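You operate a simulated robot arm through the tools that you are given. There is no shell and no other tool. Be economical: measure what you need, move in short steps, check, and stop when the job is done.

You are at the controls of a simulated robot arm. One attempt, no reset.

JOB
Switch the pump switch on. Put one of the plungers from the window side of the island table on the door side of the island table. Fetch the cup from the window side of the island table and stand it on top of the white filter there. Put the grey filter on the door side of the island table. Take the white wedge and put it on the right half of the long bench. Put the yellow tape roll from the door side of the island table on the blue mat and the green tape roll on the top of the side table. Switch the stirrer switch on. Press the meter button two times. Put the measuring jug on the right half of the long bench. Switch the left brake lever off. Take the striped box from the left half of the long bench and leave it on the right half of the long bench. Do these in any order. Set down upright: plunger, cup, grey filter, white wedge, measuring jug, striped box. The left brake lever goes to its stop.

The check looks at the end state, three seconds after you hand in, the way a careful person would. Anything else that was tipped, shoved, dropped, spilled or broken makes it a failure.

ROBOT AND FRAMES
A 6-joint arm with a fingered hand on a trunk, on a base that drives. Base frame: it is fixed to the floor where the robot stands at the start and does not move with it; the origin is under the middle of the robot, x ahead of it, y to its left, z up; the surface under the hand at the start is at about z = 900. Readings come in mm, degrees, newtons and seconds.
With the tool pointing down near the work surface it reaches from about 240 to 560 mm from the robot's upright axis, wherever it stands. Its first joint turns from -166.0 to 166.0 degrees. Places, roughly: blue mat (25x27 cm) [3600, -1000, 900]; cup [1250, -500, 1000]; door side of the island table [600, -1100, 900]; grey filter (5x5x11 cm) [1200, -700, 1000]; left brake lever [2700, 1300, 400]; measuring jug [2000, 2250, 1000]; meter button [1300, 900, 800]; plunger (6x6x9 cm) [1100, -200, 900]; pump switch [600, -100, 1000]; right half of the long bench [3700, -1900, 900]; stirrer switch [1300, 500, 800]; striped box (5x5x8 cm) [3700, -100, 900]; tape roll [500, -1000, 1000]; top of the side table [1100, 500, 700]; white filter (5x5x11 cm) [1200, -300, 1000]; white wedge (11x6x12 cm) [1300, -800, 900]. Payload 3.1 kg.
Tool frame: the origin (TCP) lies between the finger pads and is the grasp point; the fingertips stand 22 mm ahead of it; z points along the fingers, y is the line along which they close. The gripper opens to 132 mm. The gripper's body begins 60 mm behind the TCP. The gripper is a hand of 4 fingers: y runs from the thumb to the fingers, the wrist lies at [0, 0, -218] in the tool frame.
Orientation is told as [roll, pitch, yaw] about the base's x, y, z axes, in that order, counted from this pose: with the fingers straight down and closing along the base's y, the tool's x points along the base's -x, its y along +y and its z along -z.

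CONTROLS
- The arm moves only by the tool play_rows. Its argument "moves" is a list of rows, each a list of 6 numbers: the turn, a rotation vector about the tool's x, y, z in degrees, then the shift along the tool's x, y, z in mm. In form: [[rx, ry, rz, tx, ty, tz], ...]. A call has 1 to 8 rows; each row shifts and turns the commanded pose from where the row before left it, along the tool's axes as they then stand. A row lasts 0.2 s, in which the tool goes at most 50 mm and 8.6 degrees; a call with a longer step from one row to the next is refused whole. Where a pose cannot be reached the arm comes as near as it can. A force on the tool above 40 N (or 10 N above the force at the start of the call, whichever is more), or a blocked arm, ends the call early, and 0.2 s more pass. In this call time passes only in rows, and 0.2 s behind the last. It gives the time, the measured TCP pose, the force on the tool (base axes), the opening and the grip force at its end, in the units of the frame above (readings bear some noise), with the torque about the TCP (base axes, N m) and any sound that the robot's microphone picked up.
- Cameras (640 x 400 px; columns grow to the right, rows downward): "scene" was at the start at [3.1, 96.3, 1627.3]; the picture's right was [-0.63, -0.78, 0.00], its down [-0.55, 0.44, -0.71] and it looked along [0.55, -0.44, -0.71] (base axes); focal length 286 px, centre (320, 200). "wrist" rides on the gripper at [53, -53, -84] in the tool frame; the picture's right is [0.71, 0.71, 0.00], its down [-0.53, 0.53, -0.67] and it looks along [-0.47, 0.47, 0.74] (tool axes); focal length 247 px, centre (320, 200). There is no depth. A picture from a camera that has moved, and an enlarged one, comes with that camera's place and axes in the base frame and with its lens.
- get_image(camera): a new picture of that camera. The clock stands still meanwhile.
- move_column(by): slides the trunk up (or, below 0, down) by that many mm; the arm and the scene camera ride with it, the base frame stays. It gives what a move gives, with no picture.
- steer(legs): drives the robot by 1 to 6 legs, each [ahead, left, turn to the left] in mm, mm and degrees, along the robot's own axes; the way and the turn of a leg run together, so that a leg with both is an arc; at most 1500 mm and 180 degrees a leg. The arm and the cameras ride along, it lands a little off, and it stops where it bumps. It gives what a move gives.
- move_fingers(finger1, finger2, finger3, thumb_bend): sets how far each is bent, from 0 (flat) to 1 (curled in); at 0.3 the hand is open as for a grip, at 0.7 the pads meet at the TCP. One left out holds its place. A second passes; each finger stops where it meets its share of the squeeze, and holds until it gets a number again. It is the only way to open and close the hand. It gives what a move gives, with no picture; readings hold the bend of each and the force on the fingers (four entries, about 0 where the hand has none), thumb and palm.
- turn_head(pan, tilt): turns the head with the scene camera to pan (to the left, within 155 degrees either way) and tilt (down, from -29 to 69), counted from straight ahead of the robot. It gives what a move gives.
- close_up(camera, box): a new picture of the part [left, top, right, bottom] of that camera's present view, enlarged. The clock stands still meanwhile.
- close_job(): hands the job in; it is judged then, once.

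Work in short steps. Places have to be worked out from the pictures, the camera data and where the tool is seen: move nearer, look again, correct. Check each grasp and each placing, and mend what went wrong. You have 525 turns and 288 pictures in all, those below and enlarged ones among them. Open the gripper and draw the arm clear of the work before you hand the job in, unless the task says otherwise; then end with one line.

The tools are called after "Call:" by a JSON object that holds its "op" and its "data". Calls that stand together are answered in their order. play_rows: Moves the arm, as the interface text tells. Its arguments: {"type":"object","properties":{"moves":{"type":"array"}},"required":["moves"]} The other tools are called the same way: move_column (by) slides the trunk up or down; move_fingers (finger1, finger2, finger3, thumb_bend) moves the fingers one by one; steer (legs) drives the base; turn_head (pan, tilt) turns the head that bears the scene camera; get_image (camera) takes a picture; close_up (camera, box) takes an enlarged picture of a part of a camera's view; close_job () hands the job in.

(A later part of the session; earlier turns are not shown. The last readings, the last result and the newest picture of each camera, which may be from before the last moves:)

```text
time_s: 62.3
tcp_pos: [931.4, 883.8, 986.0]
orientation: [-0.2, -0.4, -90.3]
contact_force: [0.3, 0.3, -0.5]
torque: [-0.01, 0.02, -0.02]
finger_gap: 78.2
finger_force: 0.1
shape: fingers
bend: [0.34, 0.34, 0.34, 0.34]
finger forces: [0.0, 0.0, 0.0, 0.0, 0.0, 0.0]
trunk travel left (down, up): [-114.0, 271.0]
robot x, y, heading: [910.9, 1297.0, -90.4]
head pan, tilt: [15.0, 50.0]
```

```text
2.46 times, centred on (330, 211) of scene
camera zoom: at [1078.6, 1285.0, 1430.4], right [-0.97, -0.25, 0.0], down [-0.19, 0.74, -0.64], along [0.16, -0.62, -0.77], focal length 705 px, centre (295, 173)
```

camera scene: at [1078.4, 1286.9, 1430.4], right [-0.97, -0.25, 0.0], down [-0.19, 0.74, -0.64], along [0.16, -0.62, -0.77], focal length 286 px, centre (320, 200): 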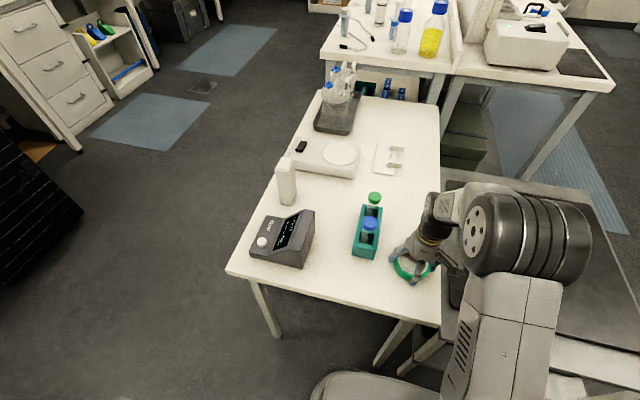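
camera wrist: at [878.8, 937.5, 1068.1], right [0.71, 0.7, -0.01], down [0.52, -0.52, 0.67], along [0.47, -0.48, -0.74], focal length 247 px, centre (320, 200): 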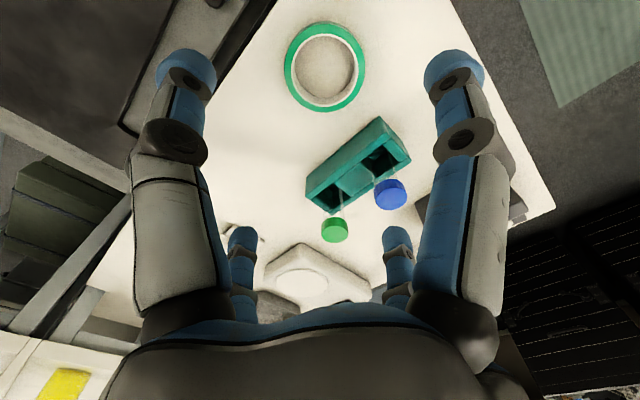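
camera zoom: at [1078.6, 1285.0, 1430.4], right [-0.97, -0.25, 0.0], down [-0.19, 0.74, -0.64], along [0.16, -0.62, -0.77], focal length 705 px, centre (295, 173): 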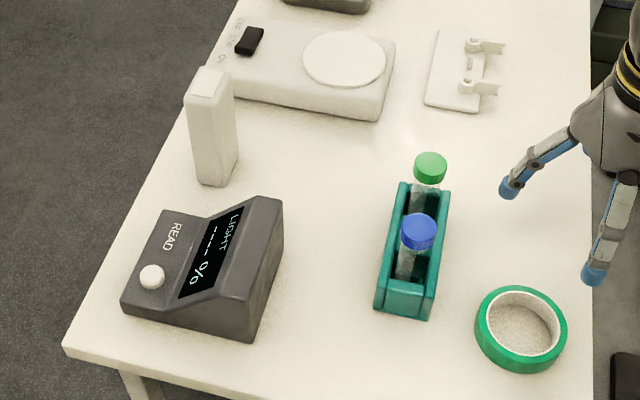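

The green roll is placed well. Next is the meter's READ button at about (1328, 938, ~785). I'll drive along and form the poke bunch.

Call:
{"op": "steer", "data": {"legs": [[0, 380, 0]]}}

Call:
{"op": "move_fingers", "data": {"finger1": 0.7, "finger2": 0.7, "finger3": 0.7, "thumb_bend": 0.7}}

Call:
{"op": "get_image", "data": {"camera": "wrist"}}

Call:
{"op": "get_image", "data": {"camera": "scene"}}

```text
time_s: 64.7
tcp_pos: [1304.9, 879.5, 983.9]
orientation: [-0.1, -0.5, -90.8]
contact_force: [-0.3, -0.4, -0.7]
torque: [0.01, 0.03, -0.04]
finger_gap: 78.4
finger_force: 0.1
shape: fingers
bend: [0.34, 0.34, 0.34, 0.34]
finger forces: [0.1, 0.0, 0.0, 0.1, 0.0, 0.0]
trunk travel left (down, up): [-114.0, 271.0]
robot x, y, heading: [1287.6, 1296.8, -90.5]
head pan, tilt: [15.0, 50.0]
```

```text
time_s: 65.7
tcp_pos: [1305.3, 879.4, 984.6]
orientation: [-0.2, -0.5, -90.7]
contact_force: [-0.3, -0.2, -0.2]
torque: [0.06, -0.01, 0.0]
finger_gap: 0.1
finger_force: 0.1
shape: fingers
bend: [0.69, 0.69, 0.69, 0.69]
finger forces: [0.1, 0.1, 0.0, 0.0, 0.1, 0.0]
trunk travel left (down, up): [-114.0, 271.0]
robot x, y, heading: [1288.4, 1296.4, -91.0]
head pan, tilt: [15.0, 50.0]
```

```text
254 pictures are left
camera wrist: at [1252.3, 934.2, 1067.6], right [0.72, 0.7, -0.01], down [0.52, -0.53, 0.67], along [0.46, -0.48, -0.74], focal length 247 px, centre (320, 200)
```

wrist: 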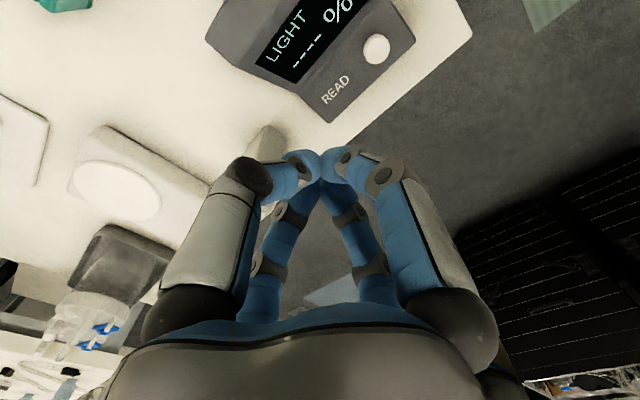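

```text
253 pictures are left
camera scene: at [1454.6, 1280.4, 1430.4], right [-0.97, -0.25, 0.0], down [-0.19, 0.74, -0.64], along [0.16, -0.62, -0.77], focal length 286 px, centre (320, 200)
```

scene: 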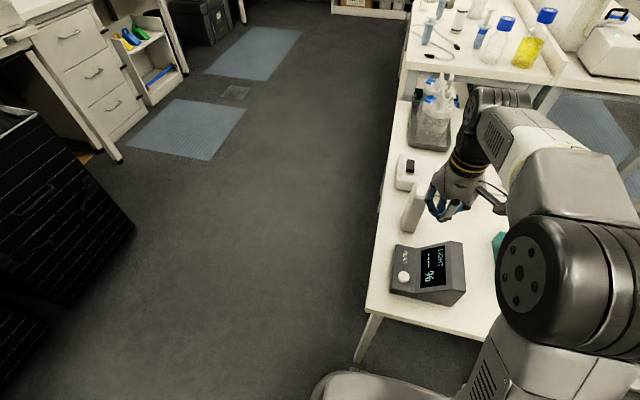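

Both cameras agree: button at about (1331, 934, 775). I'll move over it.

Call:
{"op": "play_rows", "data": {"moves": [[0, 0, 0, 18, 8.5, 25], [0, 0, 0, 18, 8.5, 30], [0, 0, 0, 19, 8.5, 30], [0, 0, 0, 0, 0, 30], [0, 0, 0, 0, 0, 25]]}}

Call:
{"op": "get_image", "data": {"camera": "wrist"}}

Call:
{"op": "close_up", "data": {"camera": "scene", "box": [340, 180, 500, 330]}}

```text
time_s: 66.9
tcp_pos: [1329.7, 934.3, 844.1]
orientation: [-0.2, -0.4, -90.9]
contact_force: [0.2, -1.0, 0.8]
torque: [0.02, -0.01, -0.01]
finger_gap: 0.0
finger_force: 0.1
shape: fingers
bend: [0.69, 0.69, 0.69, 0.69]
finger forces: [0.0, 0.0, 0.0, 0.0, 0.1, 0.0]
trunk travel left (down, up): [-114.0, 271.0]
robot x, y, heading: [1284.9, 1297.5, -90.6]
head pan, tilt: [15.0, 50.0]
```

```text
252 pictures are left
camera wrist: at [1277.7, 988.3, 925.7], right [0.72, 0.7, -0.01], down [0.52, -0.53, 0.67], along [0.46, -0.48, -0.74], focal length 247 px, centre (320, 200)
```

wrist: 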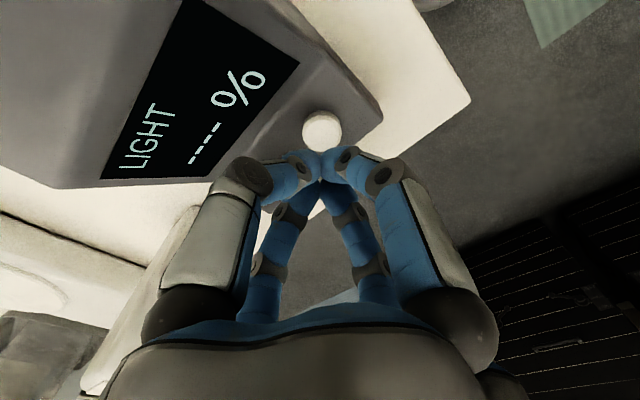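

```text
2.67 times, centred on (420, 255) of scene
camera zoom: at [1454.7, 1280.2, 1430.4], right [-0.97, -0.25, 0.0], down [-0.19, 0.74, -0.64], along [0.16, -0.62, -0.77], focal length 764 px, centre (53, 53)
```

zoom: 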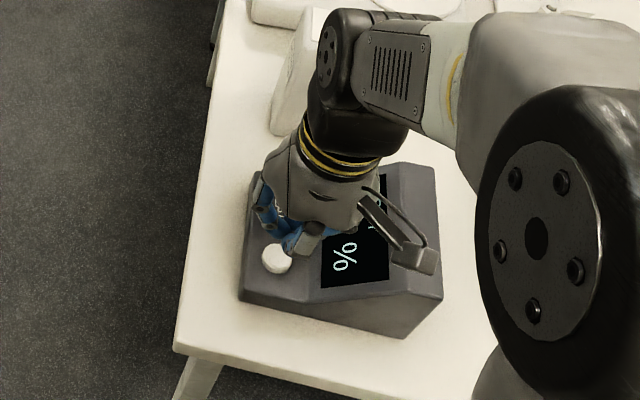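

The tip is aligned over the button. I'll descend close to it, then press.

Call:
{"op": "play_rows", "data": {"moves": [[0, 0, 0, 1, 0, 15], [0, 0, 0, 0, 0, 15], [0, 0, 0, 0, 0, 6]]}}

Call:
{"op": "play_rows", "data": {"moves": [[0, 0, 0, 0, 0, 3], [0, 0, 0, 0, 0, 3], [0, 0, 0, 0, 0, 3]]}}

```text
time_s: 67.7
tcp_pos: [1330.7, 934.0, 806.5]
orientation: [-0.3, -0.5, -90.8]
contact_force: [-0.8, 0.6, 0.3]
torque: [0.03, 0.03, -0.01]
finger_gap: 0.2
finger_force: 0.1
shape: fingers
bend: [0.69, 0.69, 0.69, 0.69]
finger forces: [0.0, 0.0, 0.0, 0.0, 0.0, 0.0]
trunk travel left (down, up): [-114.0, 271.0]
robot x, y, heading: [1290.8, 1295.7, -90.7]
head pan, tilt: [15.0, 50.0]
```

```text
time_s: 68.5
tcp_pos: [1330.7, 932.3, 800.0]
orientation: [-0.2, -0.5, -90.8]
contact_force: [-0.3, 0.7, 2.6]
torque: [0.03, -0.02, 0.02]
finger_gap: 0.1
finger_force: 2.5
shape: fingers
bend: [0.69, 0.69, 0.69, 0.69]
finger forces: [3.2, 2.0, 0.1, 0.0, 0.1, 0.1]
trunk travel left (down, up): [-114.0, 271.0]
robot x, y, heading: [1288.5, 1299.0, -90.7]
head pan, tilt: [15.0, 50.0]
heard: click
```

Click one is done. I'll lift fully to release, check the display, then press again.

Call:
{"op": "play_rows", "data": {"moves": [[0, 0, 0, 0, 0, -10], [0, 0, 0, 0, 0, -10], [0, 0, 0, 0, 0, 0]]}}

Call:
{"op": "get_image", "data": {"camera": "wrist"}}

```text
time_s: 69.3
tcp_pos: [1330.4, 933.2, 820.0]
orientation: [-0.2, -0.4, -90.8]
contact_force: [0.6, -0.2, -0.3]
torque: [-0.01, 0.03, -0.03]
finger_gap: 0.0
finger_force: 0.0
shape: fingers
bend: [0.69, 0.69, 0.69, 0.69]
finger forces: [0.1, 0.0, 0.0, 0.0, 0.0, 0.1]
trunk travel left (down, up): [-114.0, 271.0]
robot x, y, heading: [1284.1, 1294.9, -91.0]
head pan, tilt: [15.0, 50.0]
```

```text
250 pictures are left
camera wrist: at [1277.7, 988.8, 902.4], right [0.72, 0.7, -0.01], down [0.52, -0.53, 0.67], along [0.46, -0.49, -0.74], focal length 247 px, centre (320, 200)
```

wrist: 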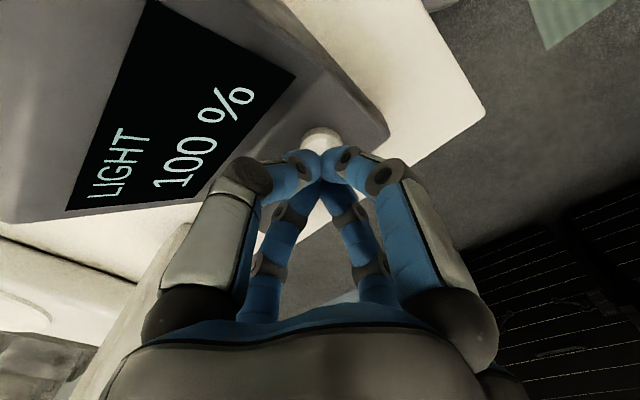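

The display reads 100 % after the first press. Now the second press.

Call:
{"op": "play_rows", "data": {"moves": [[0, 0, 0, 0, 0, 10], [0, 0, 0, 0, 0, 7], [0, 0, 0, 0, 0, 3], [0, 0, 0, 0, 0, 2]]}}

Call:
{"op": "play_rows", "data": {"moves": [[0, 0, 0, 0, 0, -20], [0, 0, 0, 0, 0, -30], [0, 0, 0, 0, 0, -40]]}}

Call:
{"op": "get_image", "data": {"camera": "wrist"}}

```text
time_s: 70.3
tcp_pos: [1330.3, 933.4, 798.1]
orientation: [-0.2, -0.6, -90.7]
contact_force: [0.4, 0.7, 9.4]
torque: [0.02, -0.01, 0.01]
finger_gap: 0.1
finger_force: 6.5
shape: fingers
bend: [0.69, 0.69, 0.69, 0.69]
finger forces: [5.2, 4.0, 3.8, 0.0, 0.0, 0.0]
trunk travel left (down, up): [-114.0, 271.0]
robot x, y, heading: [1286.7, 1299.1, -91.2]
head pan, tilt: [15.0, 50.0]
heard: click
```

```text
time_s: 71.1
tcp_pos: [1332.3, 934.0, 888.1]
orientation: [-0.2, -0.5, -90.7]
contact_force: [0.2, 0.3, 0.1]
torque: [0.0, 0.01, 0.0]
finger_gap: 0.0
finger_force: 0.0
shape: fingers
bend: [0.69, 0.69, 0.69, 0.69]
finger forces: [0.0, 0.1, 0.0, 0.0, 0.0, 0.0]
trunk travel left (down, up): [-114.0, 271.0]
robot x, y, heading: [1287.1, 1293.1, -90.9]
head pan, tilt: [15.0, 50.0]
```

```text
249 pictures are left
camera wrist: at [1278.7, 988.6, 970.3], right [0.72, 0.7, -0.01], down [0.52, -0.53, 0.67], along [0.46, -0.48, -0.74], focal length 247 px, centre (320, 200)
```

wrist: 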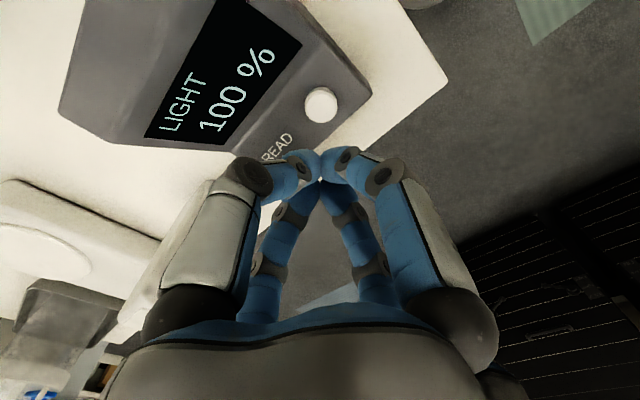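

Both presses registered. I'll retract, then drive around to the far (window) side of the side table for the stirrer switch.

Call:
{"op": "play_rows", "data": {"moves": [[0, 0, 0, 5, 0, -48], [0, 0, 0, 10, 0, -48], [0, 0, 0, 15, 0, -45], [0, 0, 0, 15, 0, -45], [0, 0, 0, 15, 0, -45]]}}

Call:
{"op": "steer", "data": {"legs": [[0, 450, 0], [790, 0, 0.7], [0, 0, -90]]}}

Call:
{"op": "turn_head", "data": {"pan": 0, "tilt": 45}}

Call:
{"op": "get_image", "data": {"camera": "scene"}}

Call:
{"op": "get_image", "data": {"camera": "wrist"}}

```text
time_s: 72.3
tcp_pos: [1332.2, 995.9, 1119.0]
orientation: [-0.1, -0.5, -90.8]
contact_force: [0.4, -0.1, 0.1]
torque: [0.0, 0.01, -0.01]
finger_gap: 0.1
finger_force: 0.2
shape: fingers
bend: [0.69, 0.69, 0.69, 0.69]
finger forces: [0.0, 0.0, 0.0, 0.0, 0.0, 0.1]
trunk travel left (down, up): [-114.0, 271.0]
robot x, y, heading: [1288.4, 1290.7, -90.5]
head pan, tilt: [15.0, 50.0]
```

```text
time_s: 82.7
tcp_pos: [1442.9, 470.4, 1117.7]
orientation: [-0.2, -0.6, 179.3]
contact_force: [1.0, 0.0, -0.6]
torque: [0.01, 0.01, 0.0]
finger_gap: 0.0
finger_force: 0.1
shape: fingers
bend: [0.69, 0.69, 0.69, 0.69]
finger forces: [0.0, 0.0, 0.0, 0.0, 0.0, 0.0]
trunk travel left (down, up): [-114.0, 271.0]
robot x, y, heading: [1740.8, 514.5, 179.4]
head pan, tilt: [15.0, 50.0]
```

```text
time_s: 83.4
tcp_pos: [1441.5, 470.3, 1117.2]
orientation: [-0.2, -0.6, 179.4]
contact_force: [-0.6, 0.3, 0.4]
torque: [0.01, 0.0, -0.02]
finger_gap: 0.0
finger_force: 0.0
shape: fingers
bend: [0.69, 0.69, 0.69, 0.69]
finger forces: [0.0, 0.0, 0.0, 0.0, 0.0, 0.0]
trunk travel left (down, up): [-114.0, 271.0]
robot x, y, heading: [1744.5, 517.4, 179.7]
head pan, tilt: [0.0, 45.0]
```

```text
248 pictures are left
camera scene: at [1720.6, 369.2, 1437.3], right [0.01, 1.0, 0.0], down [0.71, -0.01, -0.71], along [-0.71, 0.01, -0.71], focal length 286 px, centre (320, 200)
```

scene: 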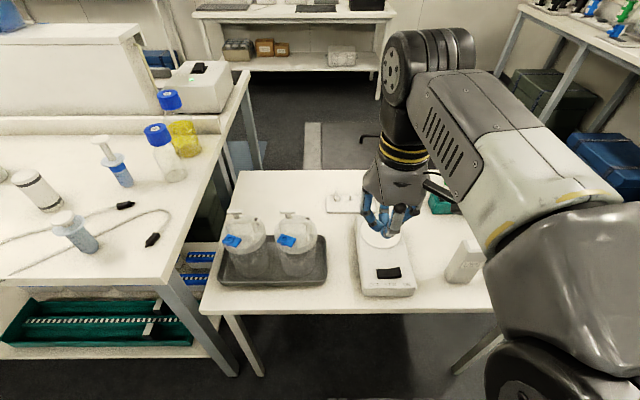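

```text
247 pictures are left
camera wrist: at [1496.1, 523.3, 1199.9], right [0.7, -0.72, -0.01], down [-0.53, -0.52, 0.67], along [-0.48, -0.46, -0.74], focal length 247 px, centre (320, 200)
```

wrist: 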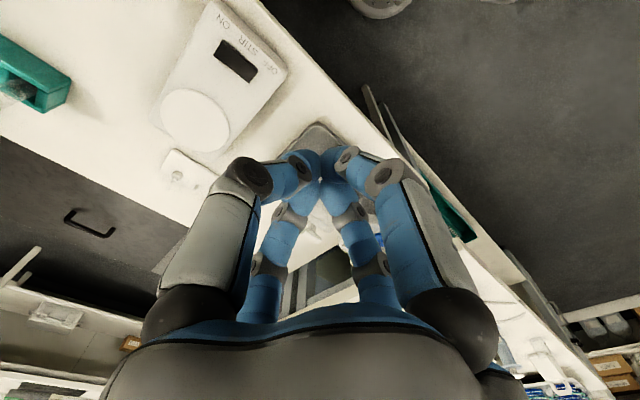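

I can see the stirrer with ON and OFF labels. I'll zoom in to measure the switch.

Call:
{"op": "close_up", "data": {"camera": "scene", "box": [340, 230, 440, 310]}}

Call:
{"op": "close_up", "data": {"camera": "wrist", "box": [150, 0, 310, 120]}}

```text
5.00 times, centred on (390, 270) of scene
camera zoom: at [1720.6, 369.2, 1437.3], right [0.01, 1.0, 0.0], down [0.71, -0.01, -0.71], along [-0.71, 0.01, -0.71], focal length 1432 px, centre (-30, -150)
```

zoom: 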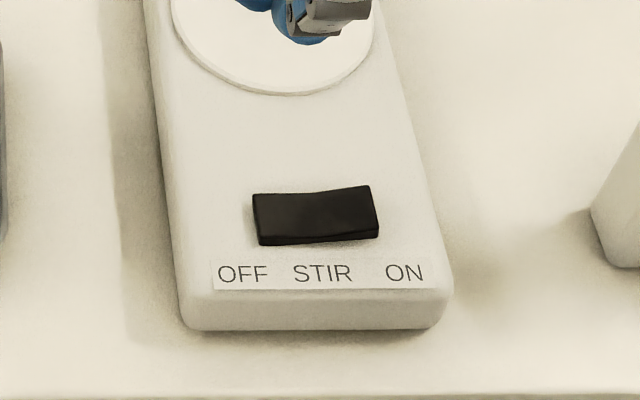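

```text
3.33 times, centred on (230, 60) of wrist
camera zoom: at [1496.1, 523.3, 1199.9], right [0.7, -0.72, -0.01], down [-0.53, -0.52, 0.67], along [-0.48, -0.46, -0.74], focal length 823 px, centre (620, 667)
```

zoom: 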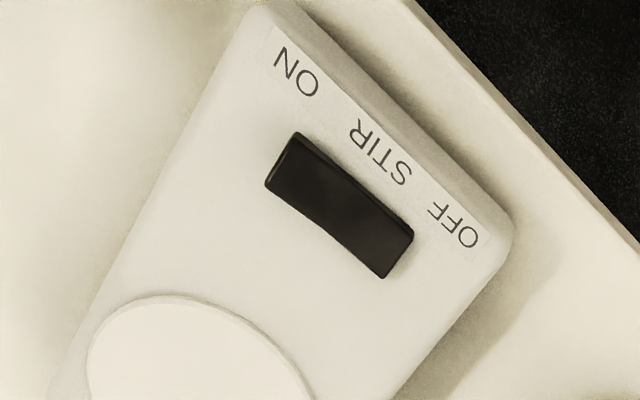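

The switch centre is about (1336, 551, 785), with the raised ON end at y≈572. I'll move above that end.

Call:
{"op": "play_rows", "data": {"moves": [[0, 0, 0, -13.2, -12.7, 33], [0, 0, 0, -13.2, -12.7, 33], [0, 0, 0, -13.2, -12.7, 33], [0, 0, 0, -13.2, -12.7, 33], [0, 0, 0, -13.2, -12.7, 33], [0, 0, 0, -13.2, -12.7, 33], [0, 0, 0, -13.2, -12.7, 33], [0, 0, 0, -13.2, -12.7, 33]]}}

Call:
{"op": "get_image", "data": {"camera": "wrist"}}

Call:
{"op": "close_up", "data": {"camera": "scene", "box": [340, 180, 500, 310]}}

```text
time_s: 85.2
tcp_pos: [1335.1, 573.4, 854.2]
orientation: [-0.2, -0.5, 179.2]
contact_force: [0.5, 0.4, -0.5]
torque: [0.02, 0.0, 0.0]
finger_gap: 0.0
finger_force: 0.0
shape: fingers
bend: [0.69, 0.69, 0.69, 0.69]
finger forces: [0.0, 0.0, 0.1, 0.0, 0.1, 0.1]
trunk travel left (down, up): [-114.0, 271.0]
robot x, y, heading: [1741.9, 515.1, 179.4]
head pan, tilt: [0.0, 45.0]
```

```text
244 pictures are left
camera wrist: at [1389.6, 625.9, 935.8], right [0.7, -0.72, -0.01], down [-0.53, -0.52, 0.67], along [-0.48, -0.46, -0.74], focal length 247 px, centre (320, 200)
```

wrist: 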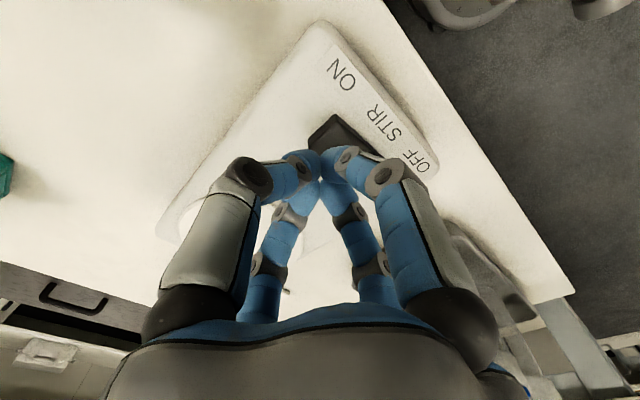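

```text
3.08 times, centred on (420, 245) of scene
camera zoom: at [1720.0, 369.5, 1437.3], right [0.01, 1.0, 0.0], down [0.71, -0.01, -0.71], along [-0.71, 0.01, -0.71], focal length 881 px, centre (12, 62)
```

zoom: 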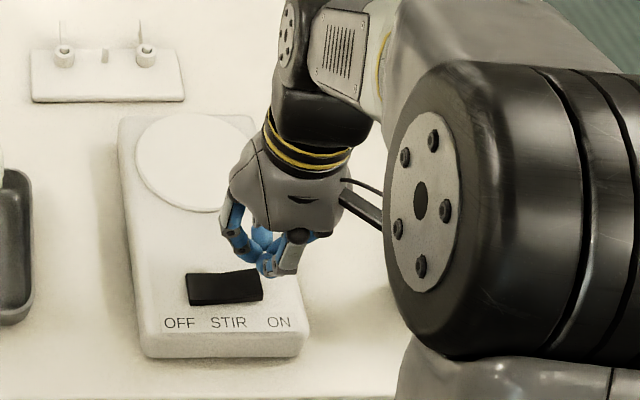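

Aligned over the ON end. I'll descend and press.

Call:
{"op": "play_rows", "data": {"moves": [[0, 0, 0, 0, 2, 15], [0, 0, 0, 0, 0, 12], [0, 0, 0, 0, 0, 5], [0, 0, 0, 0, 0, 3]]}}

Call:
{"op": "play_rows", "data": {"moves": [[0, 0, 0, 0, 0, 3], [0, 0, 0, 0, 0, 3], [0, 0, 0, 0, 0, 3], [0, 0, 0, 0, 0, 3]]}}

```text
time_s: 86.2
tcp_pos: [1334.0, 571.8, 821.2]
orientation: [-0.3, -0.5, 179.3]
contact_force: [-0.6, -0.4, 0.8]
torque: [-0.03, -0.01, -0.02]
finger_gap: 0.1
finger_force: 1.1
shape: fingers
bend: [0.69, 0.69, 0.69, 0.69]
finger forces: [0.0, 2.3, 0.1, 0.0, 0.0, 0.0]
trunk travel left (down, up): [-114.0, 271.0]
robot x, y, heading: [1743.8, 516.1, 179.6]
head pan, tilt: [0.0, 45.0]
heard: click
```

```text
time_s: 86.9
tcp_pos: [1333.2, 573.6, 818.9]
orientation: [-0.3, -1.1, 179.4]
contact_force: [5.8, 0.3, 22.3]
torque: [-0.08, -0.21, 0.02]
finger_gap: 0.0
finger_force: 16.8
shape: fingers
bend: [0.71, 0.71, 0.69, 0.69]
finger forces: [14.7, 11.2, 8.1, 0.0, 0.0, 0.0]
trunk travel left (down, up): [-114.0, 271.0]
robot x, y, heading: [1744.1, 518.7, 179.6]
head pan, tilt: [0.0, 45.0]
stopped in row 3: the force on the tool passed its limit at 43 N (the readings are from after the stop); the commanded pose is now the measured one
```

It clicked. I'll lift off and verify.

Call:
{"op": "play_rows", "data": {"moves": [[0, 0, 0, 0, 0, -20], [0, 0, 0, 0, 0, -40], [0, 0, 0, 0, 0, -45], [0, 0, 0, 10, 0, -45], [0, 0, 0, 20, 0, -45], [0, 0, 0, 20, 0, -45]]}}

Call:
{"op": "close_up", "data": {"camera": "scene", "box": [340, 200, 460, 310]}}

Call:
{"op": "turn_head", "data": {"pan": 60, "tilt": 30}}

Call:
{"op": "get_image", "data": {"camera": "scene"}}

Call:
{"op": "turn_head", "data": {"pan": -150, "tilt": 30}}

Call:
{"op": "get_image", "data": {"camera": "scene"}}

```text
time_s: 88.3
tcp_pos: [1387.7, 569.3, 1057.0]
orientation: [-0.3, -0.8, 179.3]
contact_force: [0.5, -0.3, -0.7]
torque: [0.0, -0.02, -0.01]
finger_gap: 0.1
finger_force: 0.0
shape: fingers
bend: [0.69, 0.69, 0.69, 0.69]
finger forces: [0.0, 0.0, 0.0, 0.1, 0.1, 0.0]
trunk travel left (down, up): [-114.0, 271.0]
robot x, y, heading: [1742.9, 516.6, 179.5]
head pan, tilt: [0.0, 45.0]
```

```text
3.64 times, centred on (400, 255) of scene
camera zoom: at [1721.1, 369.2, 1437.3], right [0.01, 1.0, 0.0], down [0.71, -0.01, -0.71], along [-0.71, 0.01, -0.71], focal length 1042 px, centre (29, 0)
```

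zoom: 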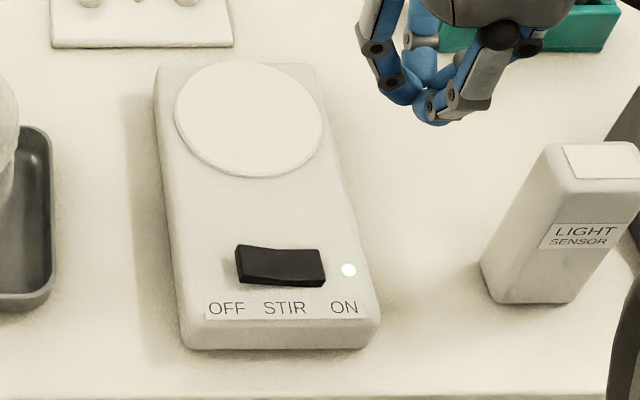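

```text
time_s: 89.6
tcp_pos: [1386.9, 570.1, 1055.1]
orientation: [-0.2, -0.9, 179.3]
contact_force: [0.3, 0.2, 0.2]
torque: [0.0, -0.03, 0.02]
finger_gap: 0.0
finger_force: 0.1
shape: fingers
bend: [0.69, 0.69, 0.69, 0.69]
finger forces: [0.0, 0.0, 0.1, 0.0, 0.1, 0.1]
trunk travel left (down, up): [-114.0, 271.0]
robot x, y, heading: [1741.4, 519.3, 179.3]
head pan, tilt: [60.0, 30.0]
```

```text
241 pictures are left
camera scene: at [1755.9, 290.6, 1459.9], right [-0.86, 0.51, 0.0], down [0.25, 0.43, -0.87], along [-0.44, -0.75, -0.5], focal length 286 px, centre (320, 200)
```

scene: 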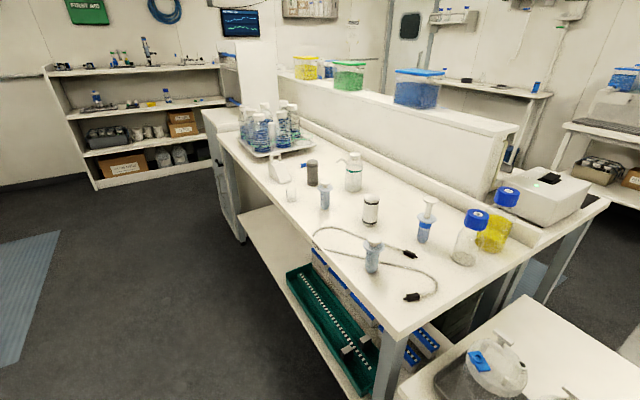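

```text
time_s: 92.7
tcp_pos: [1386.2, 570.0, 1055.6]
orientation: [-0.3, -1.0, 179.3]
contact_force: [0.0, 0.2, -1.2]
torque: [0.01, 0.0, -0.04]
finger_gap: 0.2
finger_force: 0.1
shape: fingers
bend: [0.69, 0.69, 0.69, 0.69]
finger forces: [0.1, 0.0, 0.1, 0.0, 0.1, 0.1]
trunk travel left (down, up): [-114.0, 271.0]
robot x, y, heading: [1745.1, 518.6, 179.6]
head pan, tilt: [-150.0, 30.0]
```

```text
240 pictures are left
camera scene: at [1880.7, 413.0, 1459.9], right [0.49, -0.87, 0.0], down [-0.44, -0.25, -0.87], along [0.75, 0.43, -0.5], focal length 286 px, centre (320, 200)
```

scene: 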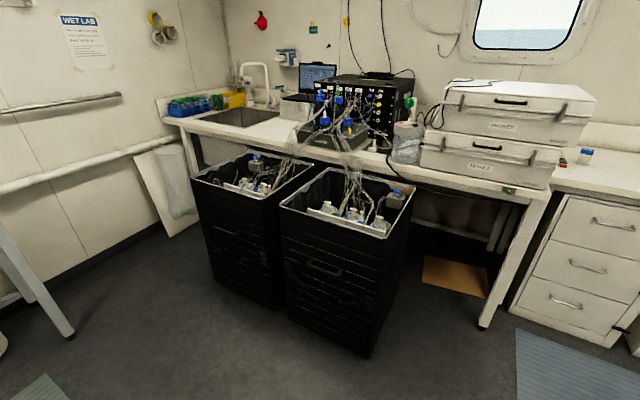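

The stirrer is on (its lamp is green). The left brake lever should be on the front of the left black crate at about pixel (250, 264), so I'll zoom there.

Call:
{"op": "close_up", "data": {"camera": "scene", "box": [180, 150, 420, 350]}}

```text
2.00 times, centred on (300, 250) of scene
camera zoom: at [1880.7, 413.0, 1459.9], right [0.49, -0.87, 0.0], down [-0.44, -0.25, -0.87], along [0.75, 0.43, -0.5], focal length 573 px, centre (360, 100)
```

zoom: 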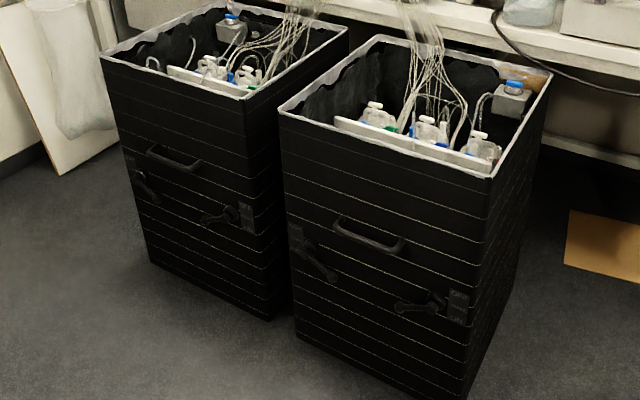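

Each crate seems to have two levers. I'll drive closer and face the left crate.

Call:
{"op": "steer", "data": {"legs": [[-350, 0, 0], [0, -600, 0], [0, 0, 180]]}}

Call:
{"op": "turn_head", "data": {"pan": 0, "tilt": 50}}

Call:
{"op": "get_image", "data": {"camera": "scene"}}

Call:
{"op": "get_image", "data": {"camera": "wrist"}}

```text
time_s: 105.4
tcp_pos: [2460.7, 1084.4, 1056.3]
orientation: [-0.2, -0.9, 2.6]
contact_force: [0.7, -0.6, 0.5]
torque: [-0.01, 0.03, -0.03]
finger_gap: 0.0
finger_force: 0.1
shape: fingers
bend: [0.69, 0.69, 0.69, 0.69]
finger forces: [0.0, 0.0, 0.1, 0.0, 0.1, 0.0]
trunk travel left (down, up): [-114.0, 271.0]
robot x, y, heading: [2105.2, 1115.6, 2.7]
head pan, tilt: [-150.0, 30.0]
```

```text
time_s: 107.8
tcp_pos: [2459.8, 1084.5, 1056.5]
orientation: [-0.2, -0.8, 2.7]
contact_force: [0.5, -1.0, -0.2]
torque: [0.0, 0.04, 0.03]
finger_gap: 0.1
finger_force: 0.1
shape: fingers
bend: [0.69, 0.69, 0.69, 0.69]
finger forces: [0.1, 0.0, 0.0, 0.0, 0.0, 0.0]
trunk travel left (down, up): [-114.0, 271.0]
robot x, y, heading: [2100.4, 1114.9, 2.9]
head pan, tilt: [0.0, 50.0]
```

```text
238 pictures are left
camera scene: at [2110.7, 1265.0, 1430.4], right [0.05, -1.0, 0.0], down [-0.77, -0.04, -0.64], along [0.64, 0.03, -0.77], focal length 286 px, centre (320, 200)
```

scene: 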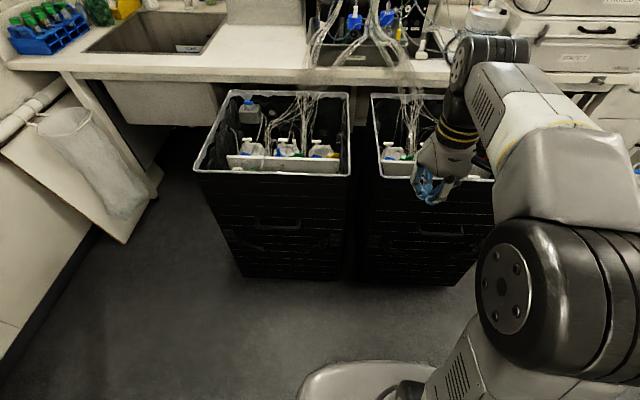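

```text
237 pictures are left
camera wrist: at [2407.7, 1028.8, 1137.8], right [-0.74, 0.67, -0.01], down [0.49, 0.55, 0.67], along [0.46, 0.49, -0.74], focal length 247 px, centre (320, 200)
```

wrist: 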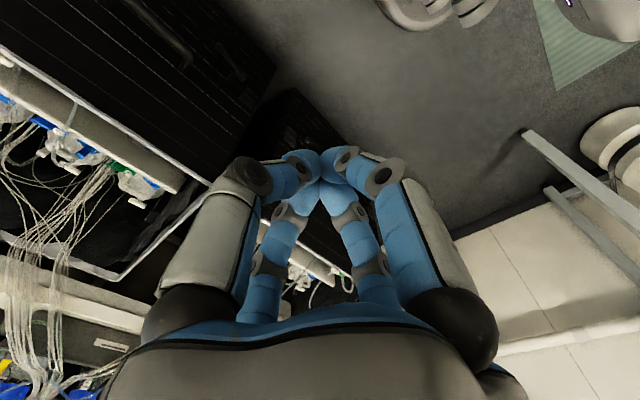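

Crate fronts are at x≈2770 with tops at about 780. I'll zoom on the left crate front.

Call:
{"op": "close_up", "data": {"camera": "scene", "box": [190, 170, 370, 290]}}

Call:
{"op": "close_up", "data": {"camera": "scene", "box": [350, 170, 500, 290]}}

```text
3.33 times, centred on (280, 230) of scene
camera zoom: at [2110.7, 1265.0, 1430.4], right [0.05, -1.0, 0.0], down [-0.77, -0.04, -0.64], along [0.64, 0.03, -0.77], focal length 955 px, centre (453, 100)
```

zoom: 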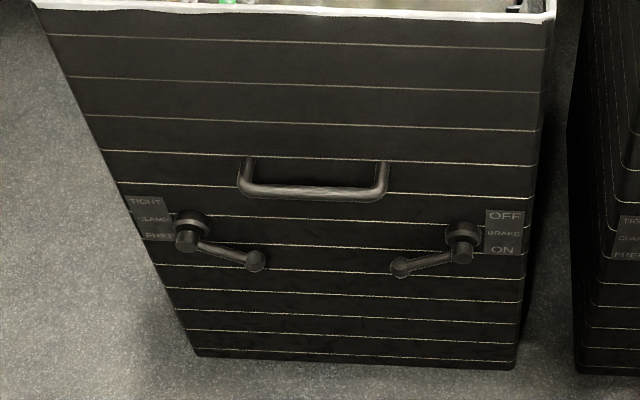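

```text
3.33 times, centred on (425, 230) of scene
camera zoom: at [2110.7, 1265.0, 1430.4], right [0.05, -1.0, 0.0], down [-0.77, -0.04, -0.64], along [0.64, 0.03, -0.77], focal length 955 px, centre (-30, 100)
```

zoom: 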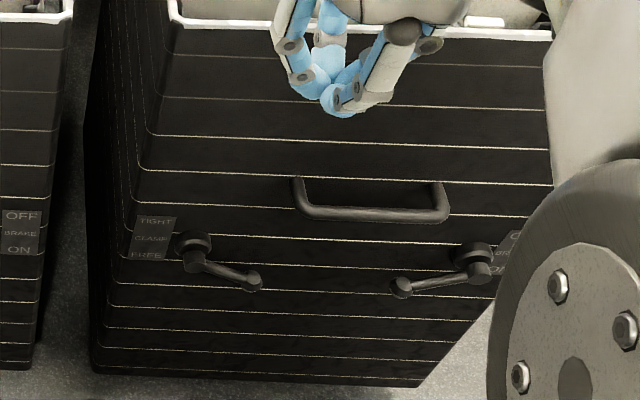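

The left crate has CLAMP on the left and BRAKE on the right. The brake lever (pivot ≈(2720, 1280, 441), knob ≈(2710, 1357, 394)) must go up to OFF. I'll line up the base with the knob and lower the trunk.

Call:
{"op": "steer", "data": {"legs": [[0, 240, -2.8]]}}

Call:
{"op": "move_column", "data": {"by": -112}}

Call:
{"op": "play_rows", "data": {"moves": [[0, -8, 0, 0, 0, 15], [0, -8, 0, 0, 0, 15], [0, -8, 0, 0, 0, 15], [0, -8, 0, 0, 0, 15], [0, -8, 0, 0, 0, 15], [0, -8, 0, 5, 0, 15], [0, -8, 0, 5, 0, 15], [0, -4, 0, 5, 0, 15]]}}

Call:
{"op": "get_image", "data": {"camera": "scene"}}

```text
time_s: 109.6
tcp_pos: [2453.0, 1306.0, 1056.8]
orientation: [-0.3, -0.9, -0.2]
contact_force: [-0.3, 0.0, 0.0]
torque: [-0.01, -0.03, 0.0]
finger_gap: 0.0
finger_force: 0.0
shape: fingers
bend: [0.69, 0.69, 0.69, 0.69]
finger forces: [0.0, 0.0, 0.1, 0.1, 0.0, 0.0]
trunk travel left (down, up): [-114.0, 271.0]
robot x, y, heading: [2096.9, 1351.3, -0.3]
head pan, tilt: [0.0, 50.0]
```

```text
time_s: 111.0
tcp_pos: [2454.4, 1305.5, 943.9]
orientation: [-0.3, -1.0, -0.2]
contact_force: [-0.7, -0.1, 0.7]
torque: [0.01, 0.02, 0.02]
finger_gap: 0.0
finger_force: 0.0
shape: fingers
bend: [0.69, 0.69, 0.69, 0.69]
finger forces: [0.0, 0.0, 0.0, 0.0, 0.0, 0.1]
trunk travel left (down, up): [-2.0, 383.0]
robot x, y, heading: [2096.5, 1355.6, -0.1]
head pan, tilt: [0.0, 50.0]
```

```text
time_s: 112.8
tcp_pos: [2454.4, 1327.7, 930.7]
orientation: [-0.6, -60.4, 0.2]
contact_force: [-0.3, 0.6, -0.1]
torque: [0.02, 0.02, 0.0]
finger_gap: 0.0
finger_force: 0.0
shape: fingers
bend: [0.69, 0.69, 0.69, 0.69]
finger forces: [0.0, 0.0, 0.1, 0.1, 0.0, 0.0]
out of reach, approached as far as the arm can: row 6, 7, 8
trunk travel left (down, up): [-2.0, 383.0]
robot x, y, heading: [2094.3, 1357.8, -0.1]
head pan, tilt: [0.0, 50.0]
```

```text
234 pictures are left
camera scene: at [2112.6, 1503.4, 1318.7], right [0.0, -1.0, 0.0], down [-0.77, 0.0, -0.64], along [0.64, 0.0, -0.77], focal length 286 px, centre (320, 200)
```

scene: 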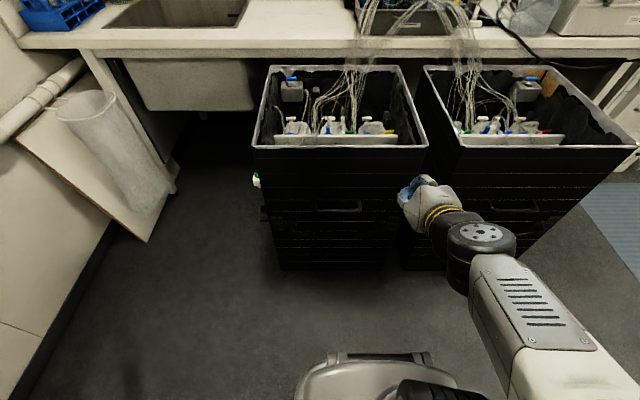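

The pose works so far. I'll lower the tool and watch reachability.

Call:
{"op": "play_rows", "data": {"moves": [[0, 0, 0, 34.6, 0, 20], [0, 0, 0, 34.6, 0, 20], [0, 0, 0, 34.6, 0, 20], [0, 0, 0, 34.6, 0, 20], [0, 0, 0, 34.6, 0, 20], [0, 0, 0, 34.6, 0, 20], [0, 0, 0, 34.6, 0, 20], [0, 0, 0, 34.6, 0, 20]]}}

Call:
{"op": "get_image", "data": {"camera": "scene"}}

```text
time_s: 114.6
tcp_pos: [2459.1, 1343.2, 929.4]
orientation: [-0.4, -60.8, 0.3]
contact_force: [0.0, 0.1, 0.3]
torque: [-0.05, -0.02, -0.01]
finger_gap: 0.0
finger_force: 0.0
shape: fingers
bend: [0.69, 0.69, 0.69, 0.69]
finger forces: [0.1, 0.1, 0.0, 0.0, 0.1, 0.1]
out of reach, approached as far as the arm can: row 1, 2, 3, 4, 5, 6, 7, 8
trunk travel left (down, up): [-2.0, 383.0]
robot x, y, heading: [2096.6, 1355.0, -0.0]
head pan, tilt: [0.0, 50.0]
```

```text
233 pictures are left
camera scene: at [2112.3, 1503.5, 1318.7], right [0.0, -1.0, 0.0], down [-0.77, 0.0, -0.64], along [0.64, 0.0, -0.77], focal length 286 px, centre (320, 200)
```

scene: 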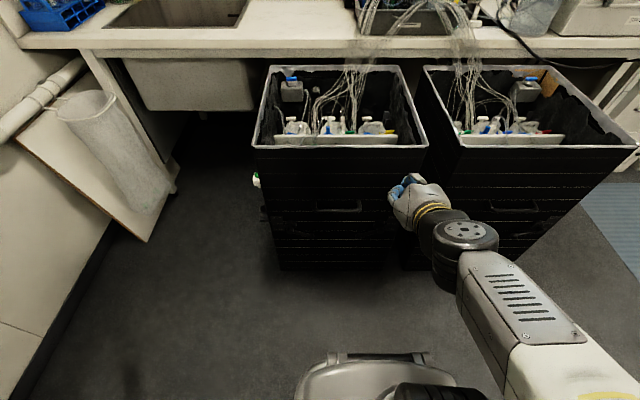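

The wrist is too near the robot's axis, so I'll shift the target outward (+x).

Call:
{"op": "play_rows", "data": {"moves": [[0, 0, 0, -20, 0, 34.6], [0, 0, 0, -20, 0, 34.6], [0, 0, 0, -20, 0, 34.6], [0, 0, 0, 0, 0, 0], [0, 0, 0, 0, 0, 0]]}}

Call:
{"op": "get_image", "data": {"camera": "scene"}}

```text
time_s: 115.8
tcp_pos: [2575.8, 1345.7, 945.1]
orientation: [-0.6, -60.6, 0.3]
contact_force: [0.2, 0.1, 0.4]
torque: [-0.04, -0.01, -0.04]
finger_gap: 0.1
finger_force: 0.0
shape: fingers
bend: [0.69, 0.69, 0.69, 0.69]
finger forces: [0.0, 0.0, 0.1, 0.0, 0.1, 0.0]
out of reach, approached as far as the arm can: row 1, 2
trunk travel left (down, up): [-2.0, 383.0]
robot x, y, heading: [2098.2, 1354.7, -0.3]
head pan, tilt: [0.0, 50.0]
```

```text
232 pictures are left
camera scene: at [2112.2, 1503.5, 1318.7], right [0.0, -1.0, 0.0], down [-0.77, 0.0, -0.64], along [0.64, 0.0, -0.77], focal length 286 px, centre (320, 200)
```

scene: 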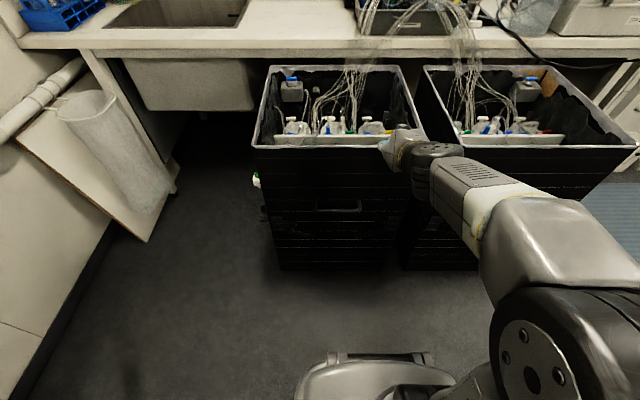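

It's reachable here (2576, 1346, 945), so now I'll lower.

Call:
{"op": "play_rows", "data": {"moves": [[0, 0, 0, 34.6, 0, 20], [0, 0, 0, 34.6, 0, 20], [0, 0, 0, 34.6, 0, 20], [0, 0, 0, 34.6, 0, 20], [0, 0, 0, 34.6, 0, 20], [0, 0, 0, 34.6, 0, 20], [0, 0, 0, 34.6, 0, 20], [0, 0, 0, 34.6, 0, 20]]}}

Call:
{"op": "play_rows", "data": {"moves": [[0, 0, 0, 34.6, 0, 20], [0, 0, 0, 34.6, 0, 20], [0, 0, 0, 34.6, 0, 20], [0, 0, 0, 34.6, 0, 20], [0, 0, 0, 17, 0, 10]]}}

Call:
{"op": "get_image", "data": {"camera": "scene"}}

```text
time_s: 117.6
tcp_pos: [2582.8, 1344.6, 624.7]
orientation: [-0.6, -60.9, 0.2]
contact_force: [-0.6, 0.8, -0.8]
torque: [0.0, 0.0, 0.0]
finger_gap: 0.0
finger_force: 0.1
shape: fingers
bend: [0.69, 0.69, 0.69, 0.69]
finger forces: [0.0, 0.0, 0.0, 0.1, 0.1, 0.0]
out of reach, approached as far as the arm can: row 1
trunk travel left (down, up): [-2.0, 383.0]
robot x, y, heading: [2093.8, 1360.6, -0.2]
head pan, tilt: [0.0, 50.0]
```

```text
time_s: 118.8
tcp_pos: [2587.4, 1345.8, 447.9]
orientation: [-0.5, -60.9, 0.3]
contact_force: [0.2, 0.3, 0.0]
torque: [-0.02, 0.01, 0.0]
finger_gap: 0.0
finger_force: 0.1
shape: fingers
bend: [0.69, 0.69, 0.69, 0.69]
finger forces: [0.1, 0.0, 0.1, 0.0, 0.0, 0.1]
trunk travel left (down, up): [-2.0, 383.0]
robot x, y, heading: [2094.9, 1354.3, -0.1]
head pan, tilt: [0.0, 50.0]
```

```text
231 pictures are left
camera scene: at [2112.5, 1503.5, 1318.7], right [0.0, -1.0, 0.0], down [-0.77, 0.0, -0.64], along [0.64, 0.0, -0.77], focal length 286 px, centre (320, 200)
```

scene: 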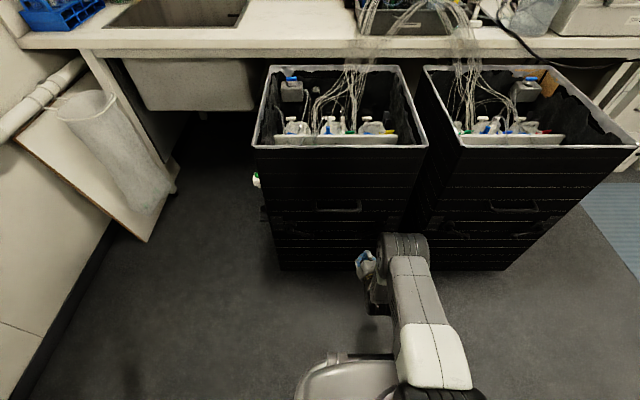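

The arm reaches this height easily. I'll turn the tool horizontal and look with the wrist camera.

Call:
{"op": "play_rows", "data": {"moves": [[0, -7.5, 0, 0, 0, 0], [0, -7.5, 0, 0, 0, 0], [0, -7.5, 0, 0, 0, 0], [0, -7, 0, 0, 0, 0]]}}

Call:
{"op": "get_image", "data": {"camera": "wrist"}}

Call:
{"op": "close_up", "data": {"camera": "scene", "box": [240, 160, 440, 300]}}

```text
time_s: 119.8
tcp_pos: [2585.1, 1344.9, 450.1]
orientation: [-152.1, -89.5, 152.0]
contact_force: [0.3, 1.2, 1.3]
torque: [0.02, 0.02, 0.0]
finger_gap: 0.3
finger_force: 0.0
shape: fingers
bend: [0.69, 0.69, 0.69, 0.69]
finger forces: [0.0, 0.1, 0.0, 0.1, 0.0, 0.0]
trunk travel left (down, up): [-2.0, 383.0]
robot x, y, heading: [2096.7, 1354.6, -0.1]
head pan, tilt: [0.0, 50.0]
```

```text
230 pictures are left
camera wrist: at [2501.6, 1290.7, 394.7], right [0.01, 0.7, -0.71], down [-0.67, 0.53, 0.52], along [0.74, 0.47, 0.48], focal length 247 px, centre (320, 200)
```

wrist: 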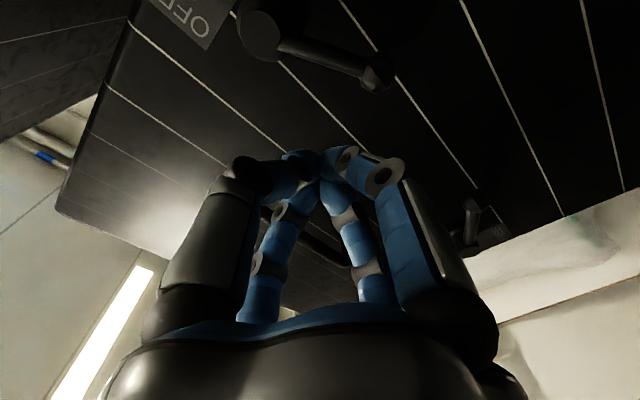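

```text
2.86 times, centred on (340, 230) of scene
camera zoom: at [2112.4, 1503.5, 1318.7], right [0.0, -1.0, 0.0], down [-0.77, 0.0, -0.64], along [0.64, 0.0, -0.77], focal length 818 px, centre (263, 114)
```

zoom: 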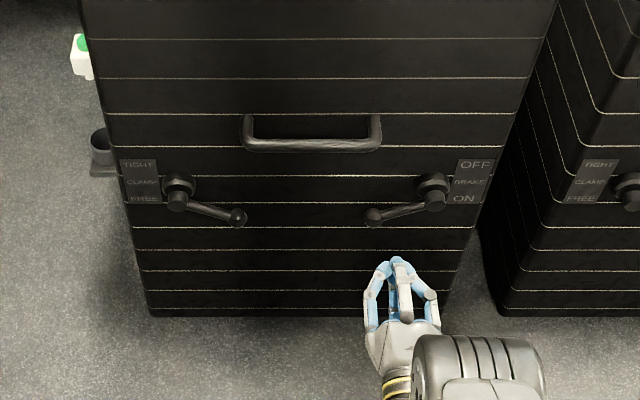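

Triangulated: knob (2700, 1357, 404), pivot (2710, 1278, 447). I'll go below the lever first, then in.

Call:
{"op": "play_rows", "data": {"moves": [[0, 0, 0, 32, 2, 0], [0, 0, 0, 32, 2, 0], [0, 0, 0, 31, 2, 0]]}}

Call:
{"op": "play_rows", "data": {"moves": [[0, 0, 0, 0, 0, 30], [0, 0, 0, 0, 0, 30], [0, 0, 0, 0, 0, 25], [0, 0, 0, 0, 0, 15]]}}

Call:
{"op": "get_image", "data": {"camera": "wrist"}}

Call:
{"op": "close_up", "data": {"camera": "scene", "box": [240, 160, 440, 300]}}

```text
time_s: 120.6
tcp_pos: [2583.2, 1345.1, 449.6]
orientation: [-141.3, -89.6, 141.0]
contact_force: [-0.3, 0.4, -0.3]
torque: [0.02, 0.01, 0.01]
finger_gap: 0.0
finger_force: 0.1
shape: fingers
bend: [0.69, 0.69, 0.69, 0.69]
finger forces: [0.1, 0.0, 0.0, 0.1, 0.1, 0.0]
out of reach, approached as far as the arm can: row 1, 2, 3
trunk travel left (down, up): [-2.0, 383.0]
robot x, y, heading: [2097.2, 1358.1, -0.1]
head pan, tilt: [0.0, 50.0]
```

```text
time_s: 121.6
tcp_pos: [2675.5, 1347.6, 474.6]
orientation: [-136.9, -89.6, 136.7]
contact_force: [0.3, -0.3, -1.0]
torque: [0.01, -0.02, -0.03]
finger_gap: 0.0
finger_force: 0.0
shape: fingers
bend: [0.69, 0.69, 0.69, 0.69]
finger forces: [0.0, 0.1, 0.0, 0.1, 0.0, 0.0]
out of reach, approached as far as the arm can: row 1, 2, 3, 4
trunk travel left (down, up): [-2.0, 383.0]
robot x, y, heading: [2092.3, 1359.1, 0.1]
head pan, tilt: [0.0, 50.0]
```

```text
228 pictures are left
camera wrist: at [2592.0, 1294.8, 419.2], right [0.01, 0.7, -0.71], down [-0.67, 0.53, 0.52], along [0.74, 0.47, 0.47], focal length 247 px, centre (320, 200)
```

wrist: 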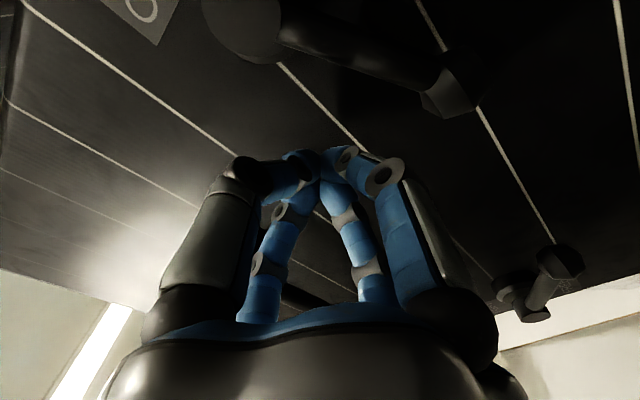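

```text
2.86 times, centred on (340, 230) of scene
camera zoom: at [2112.4, 1503.5, 1318.7], right [0.0, -1.0, 0.0], down [-0.77, 0.0, -0.64], along [0.64, 0.0, -0.77], focal length 818 px, centre (263, 114)
```

zoom: 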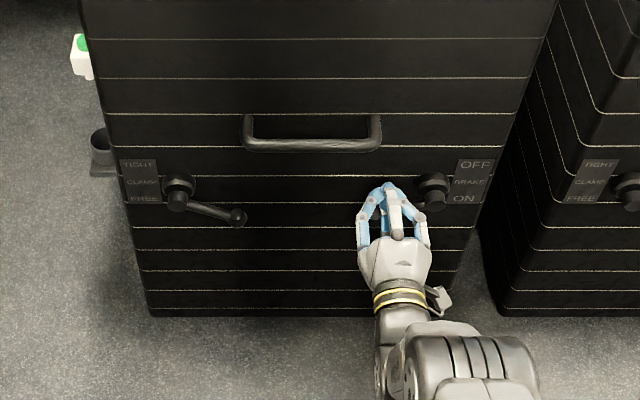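

I need more downward tilt, since the wrist can't go lower. I'll back off and tilt to about -55°, still clear of the lever.

Call:
{"op": "play_rows", "data": {"moves": [[0, 0, 0, 0, 0, -40], [0, 0, 0, 0, 0, -40], [0, 8, 0, 0, 0, -20], [0, 8, 0, 0, 0, 0], [0, 8, 0, 0, 0, 0], [0, 8, 0, 0, 0, 0], [0, 3, 0, 0, 0, 0]]}}

```text
time_s: 123.2
tcp_pos: [2574.5, 1347.0, 473.0]
orientation: [-0.5, -55.4, 0.2]
contact_force: [0.2, 0.0, 0.1]
torque: [-0.04, 0.0, 0.02]
finger_gap: 0.3
finger_force: 0.0
shape: fingers
bend: [0.69, 0.69, 0.69, 0.69]
finger forces: [0.0, 0.1, 0.2, 0.1, 0.0, 0.0]
trunk travel left (down, up): [-2.0, 383.0]
robot x, y, heading: [2093.9, 1354.6, -0.2]
head pan, tilt: [0.0, 50.0]
```

Now I'll lower to z≈352, still 100 mm in front of the lever.

Call:
{"op": "play_rows", "data": {"moves": [[0, 0, 0, 33, 1, 23], [0, 0, 0, 33, 1, 23], [0, 0, 0, 33, 1, 23]]}}

```text
time_s: 124.0
tcp_pos: [2575.2, 1348.5, 351.7]
orientation: [-0.5, -55.4, 0.2]
contact_force: [-0.5, 0.0, 0.0]
torque: [0.01, 0.01, 0.01]
finger_gap: 0.0
finger_force: 0.1
shape: fingers
bend: [0.69, 0.69, 0.69, 0.69]
finger forces: [0.1, 0.1, 0.1, 0.0, 0.0, 0.0]
trunk travel left (down, up): [-2.0, 383.0]
robot x, y, heading: [2093.7, 1356.3, -0.0]
head pan, tilt: [0.0, 50.0]
```

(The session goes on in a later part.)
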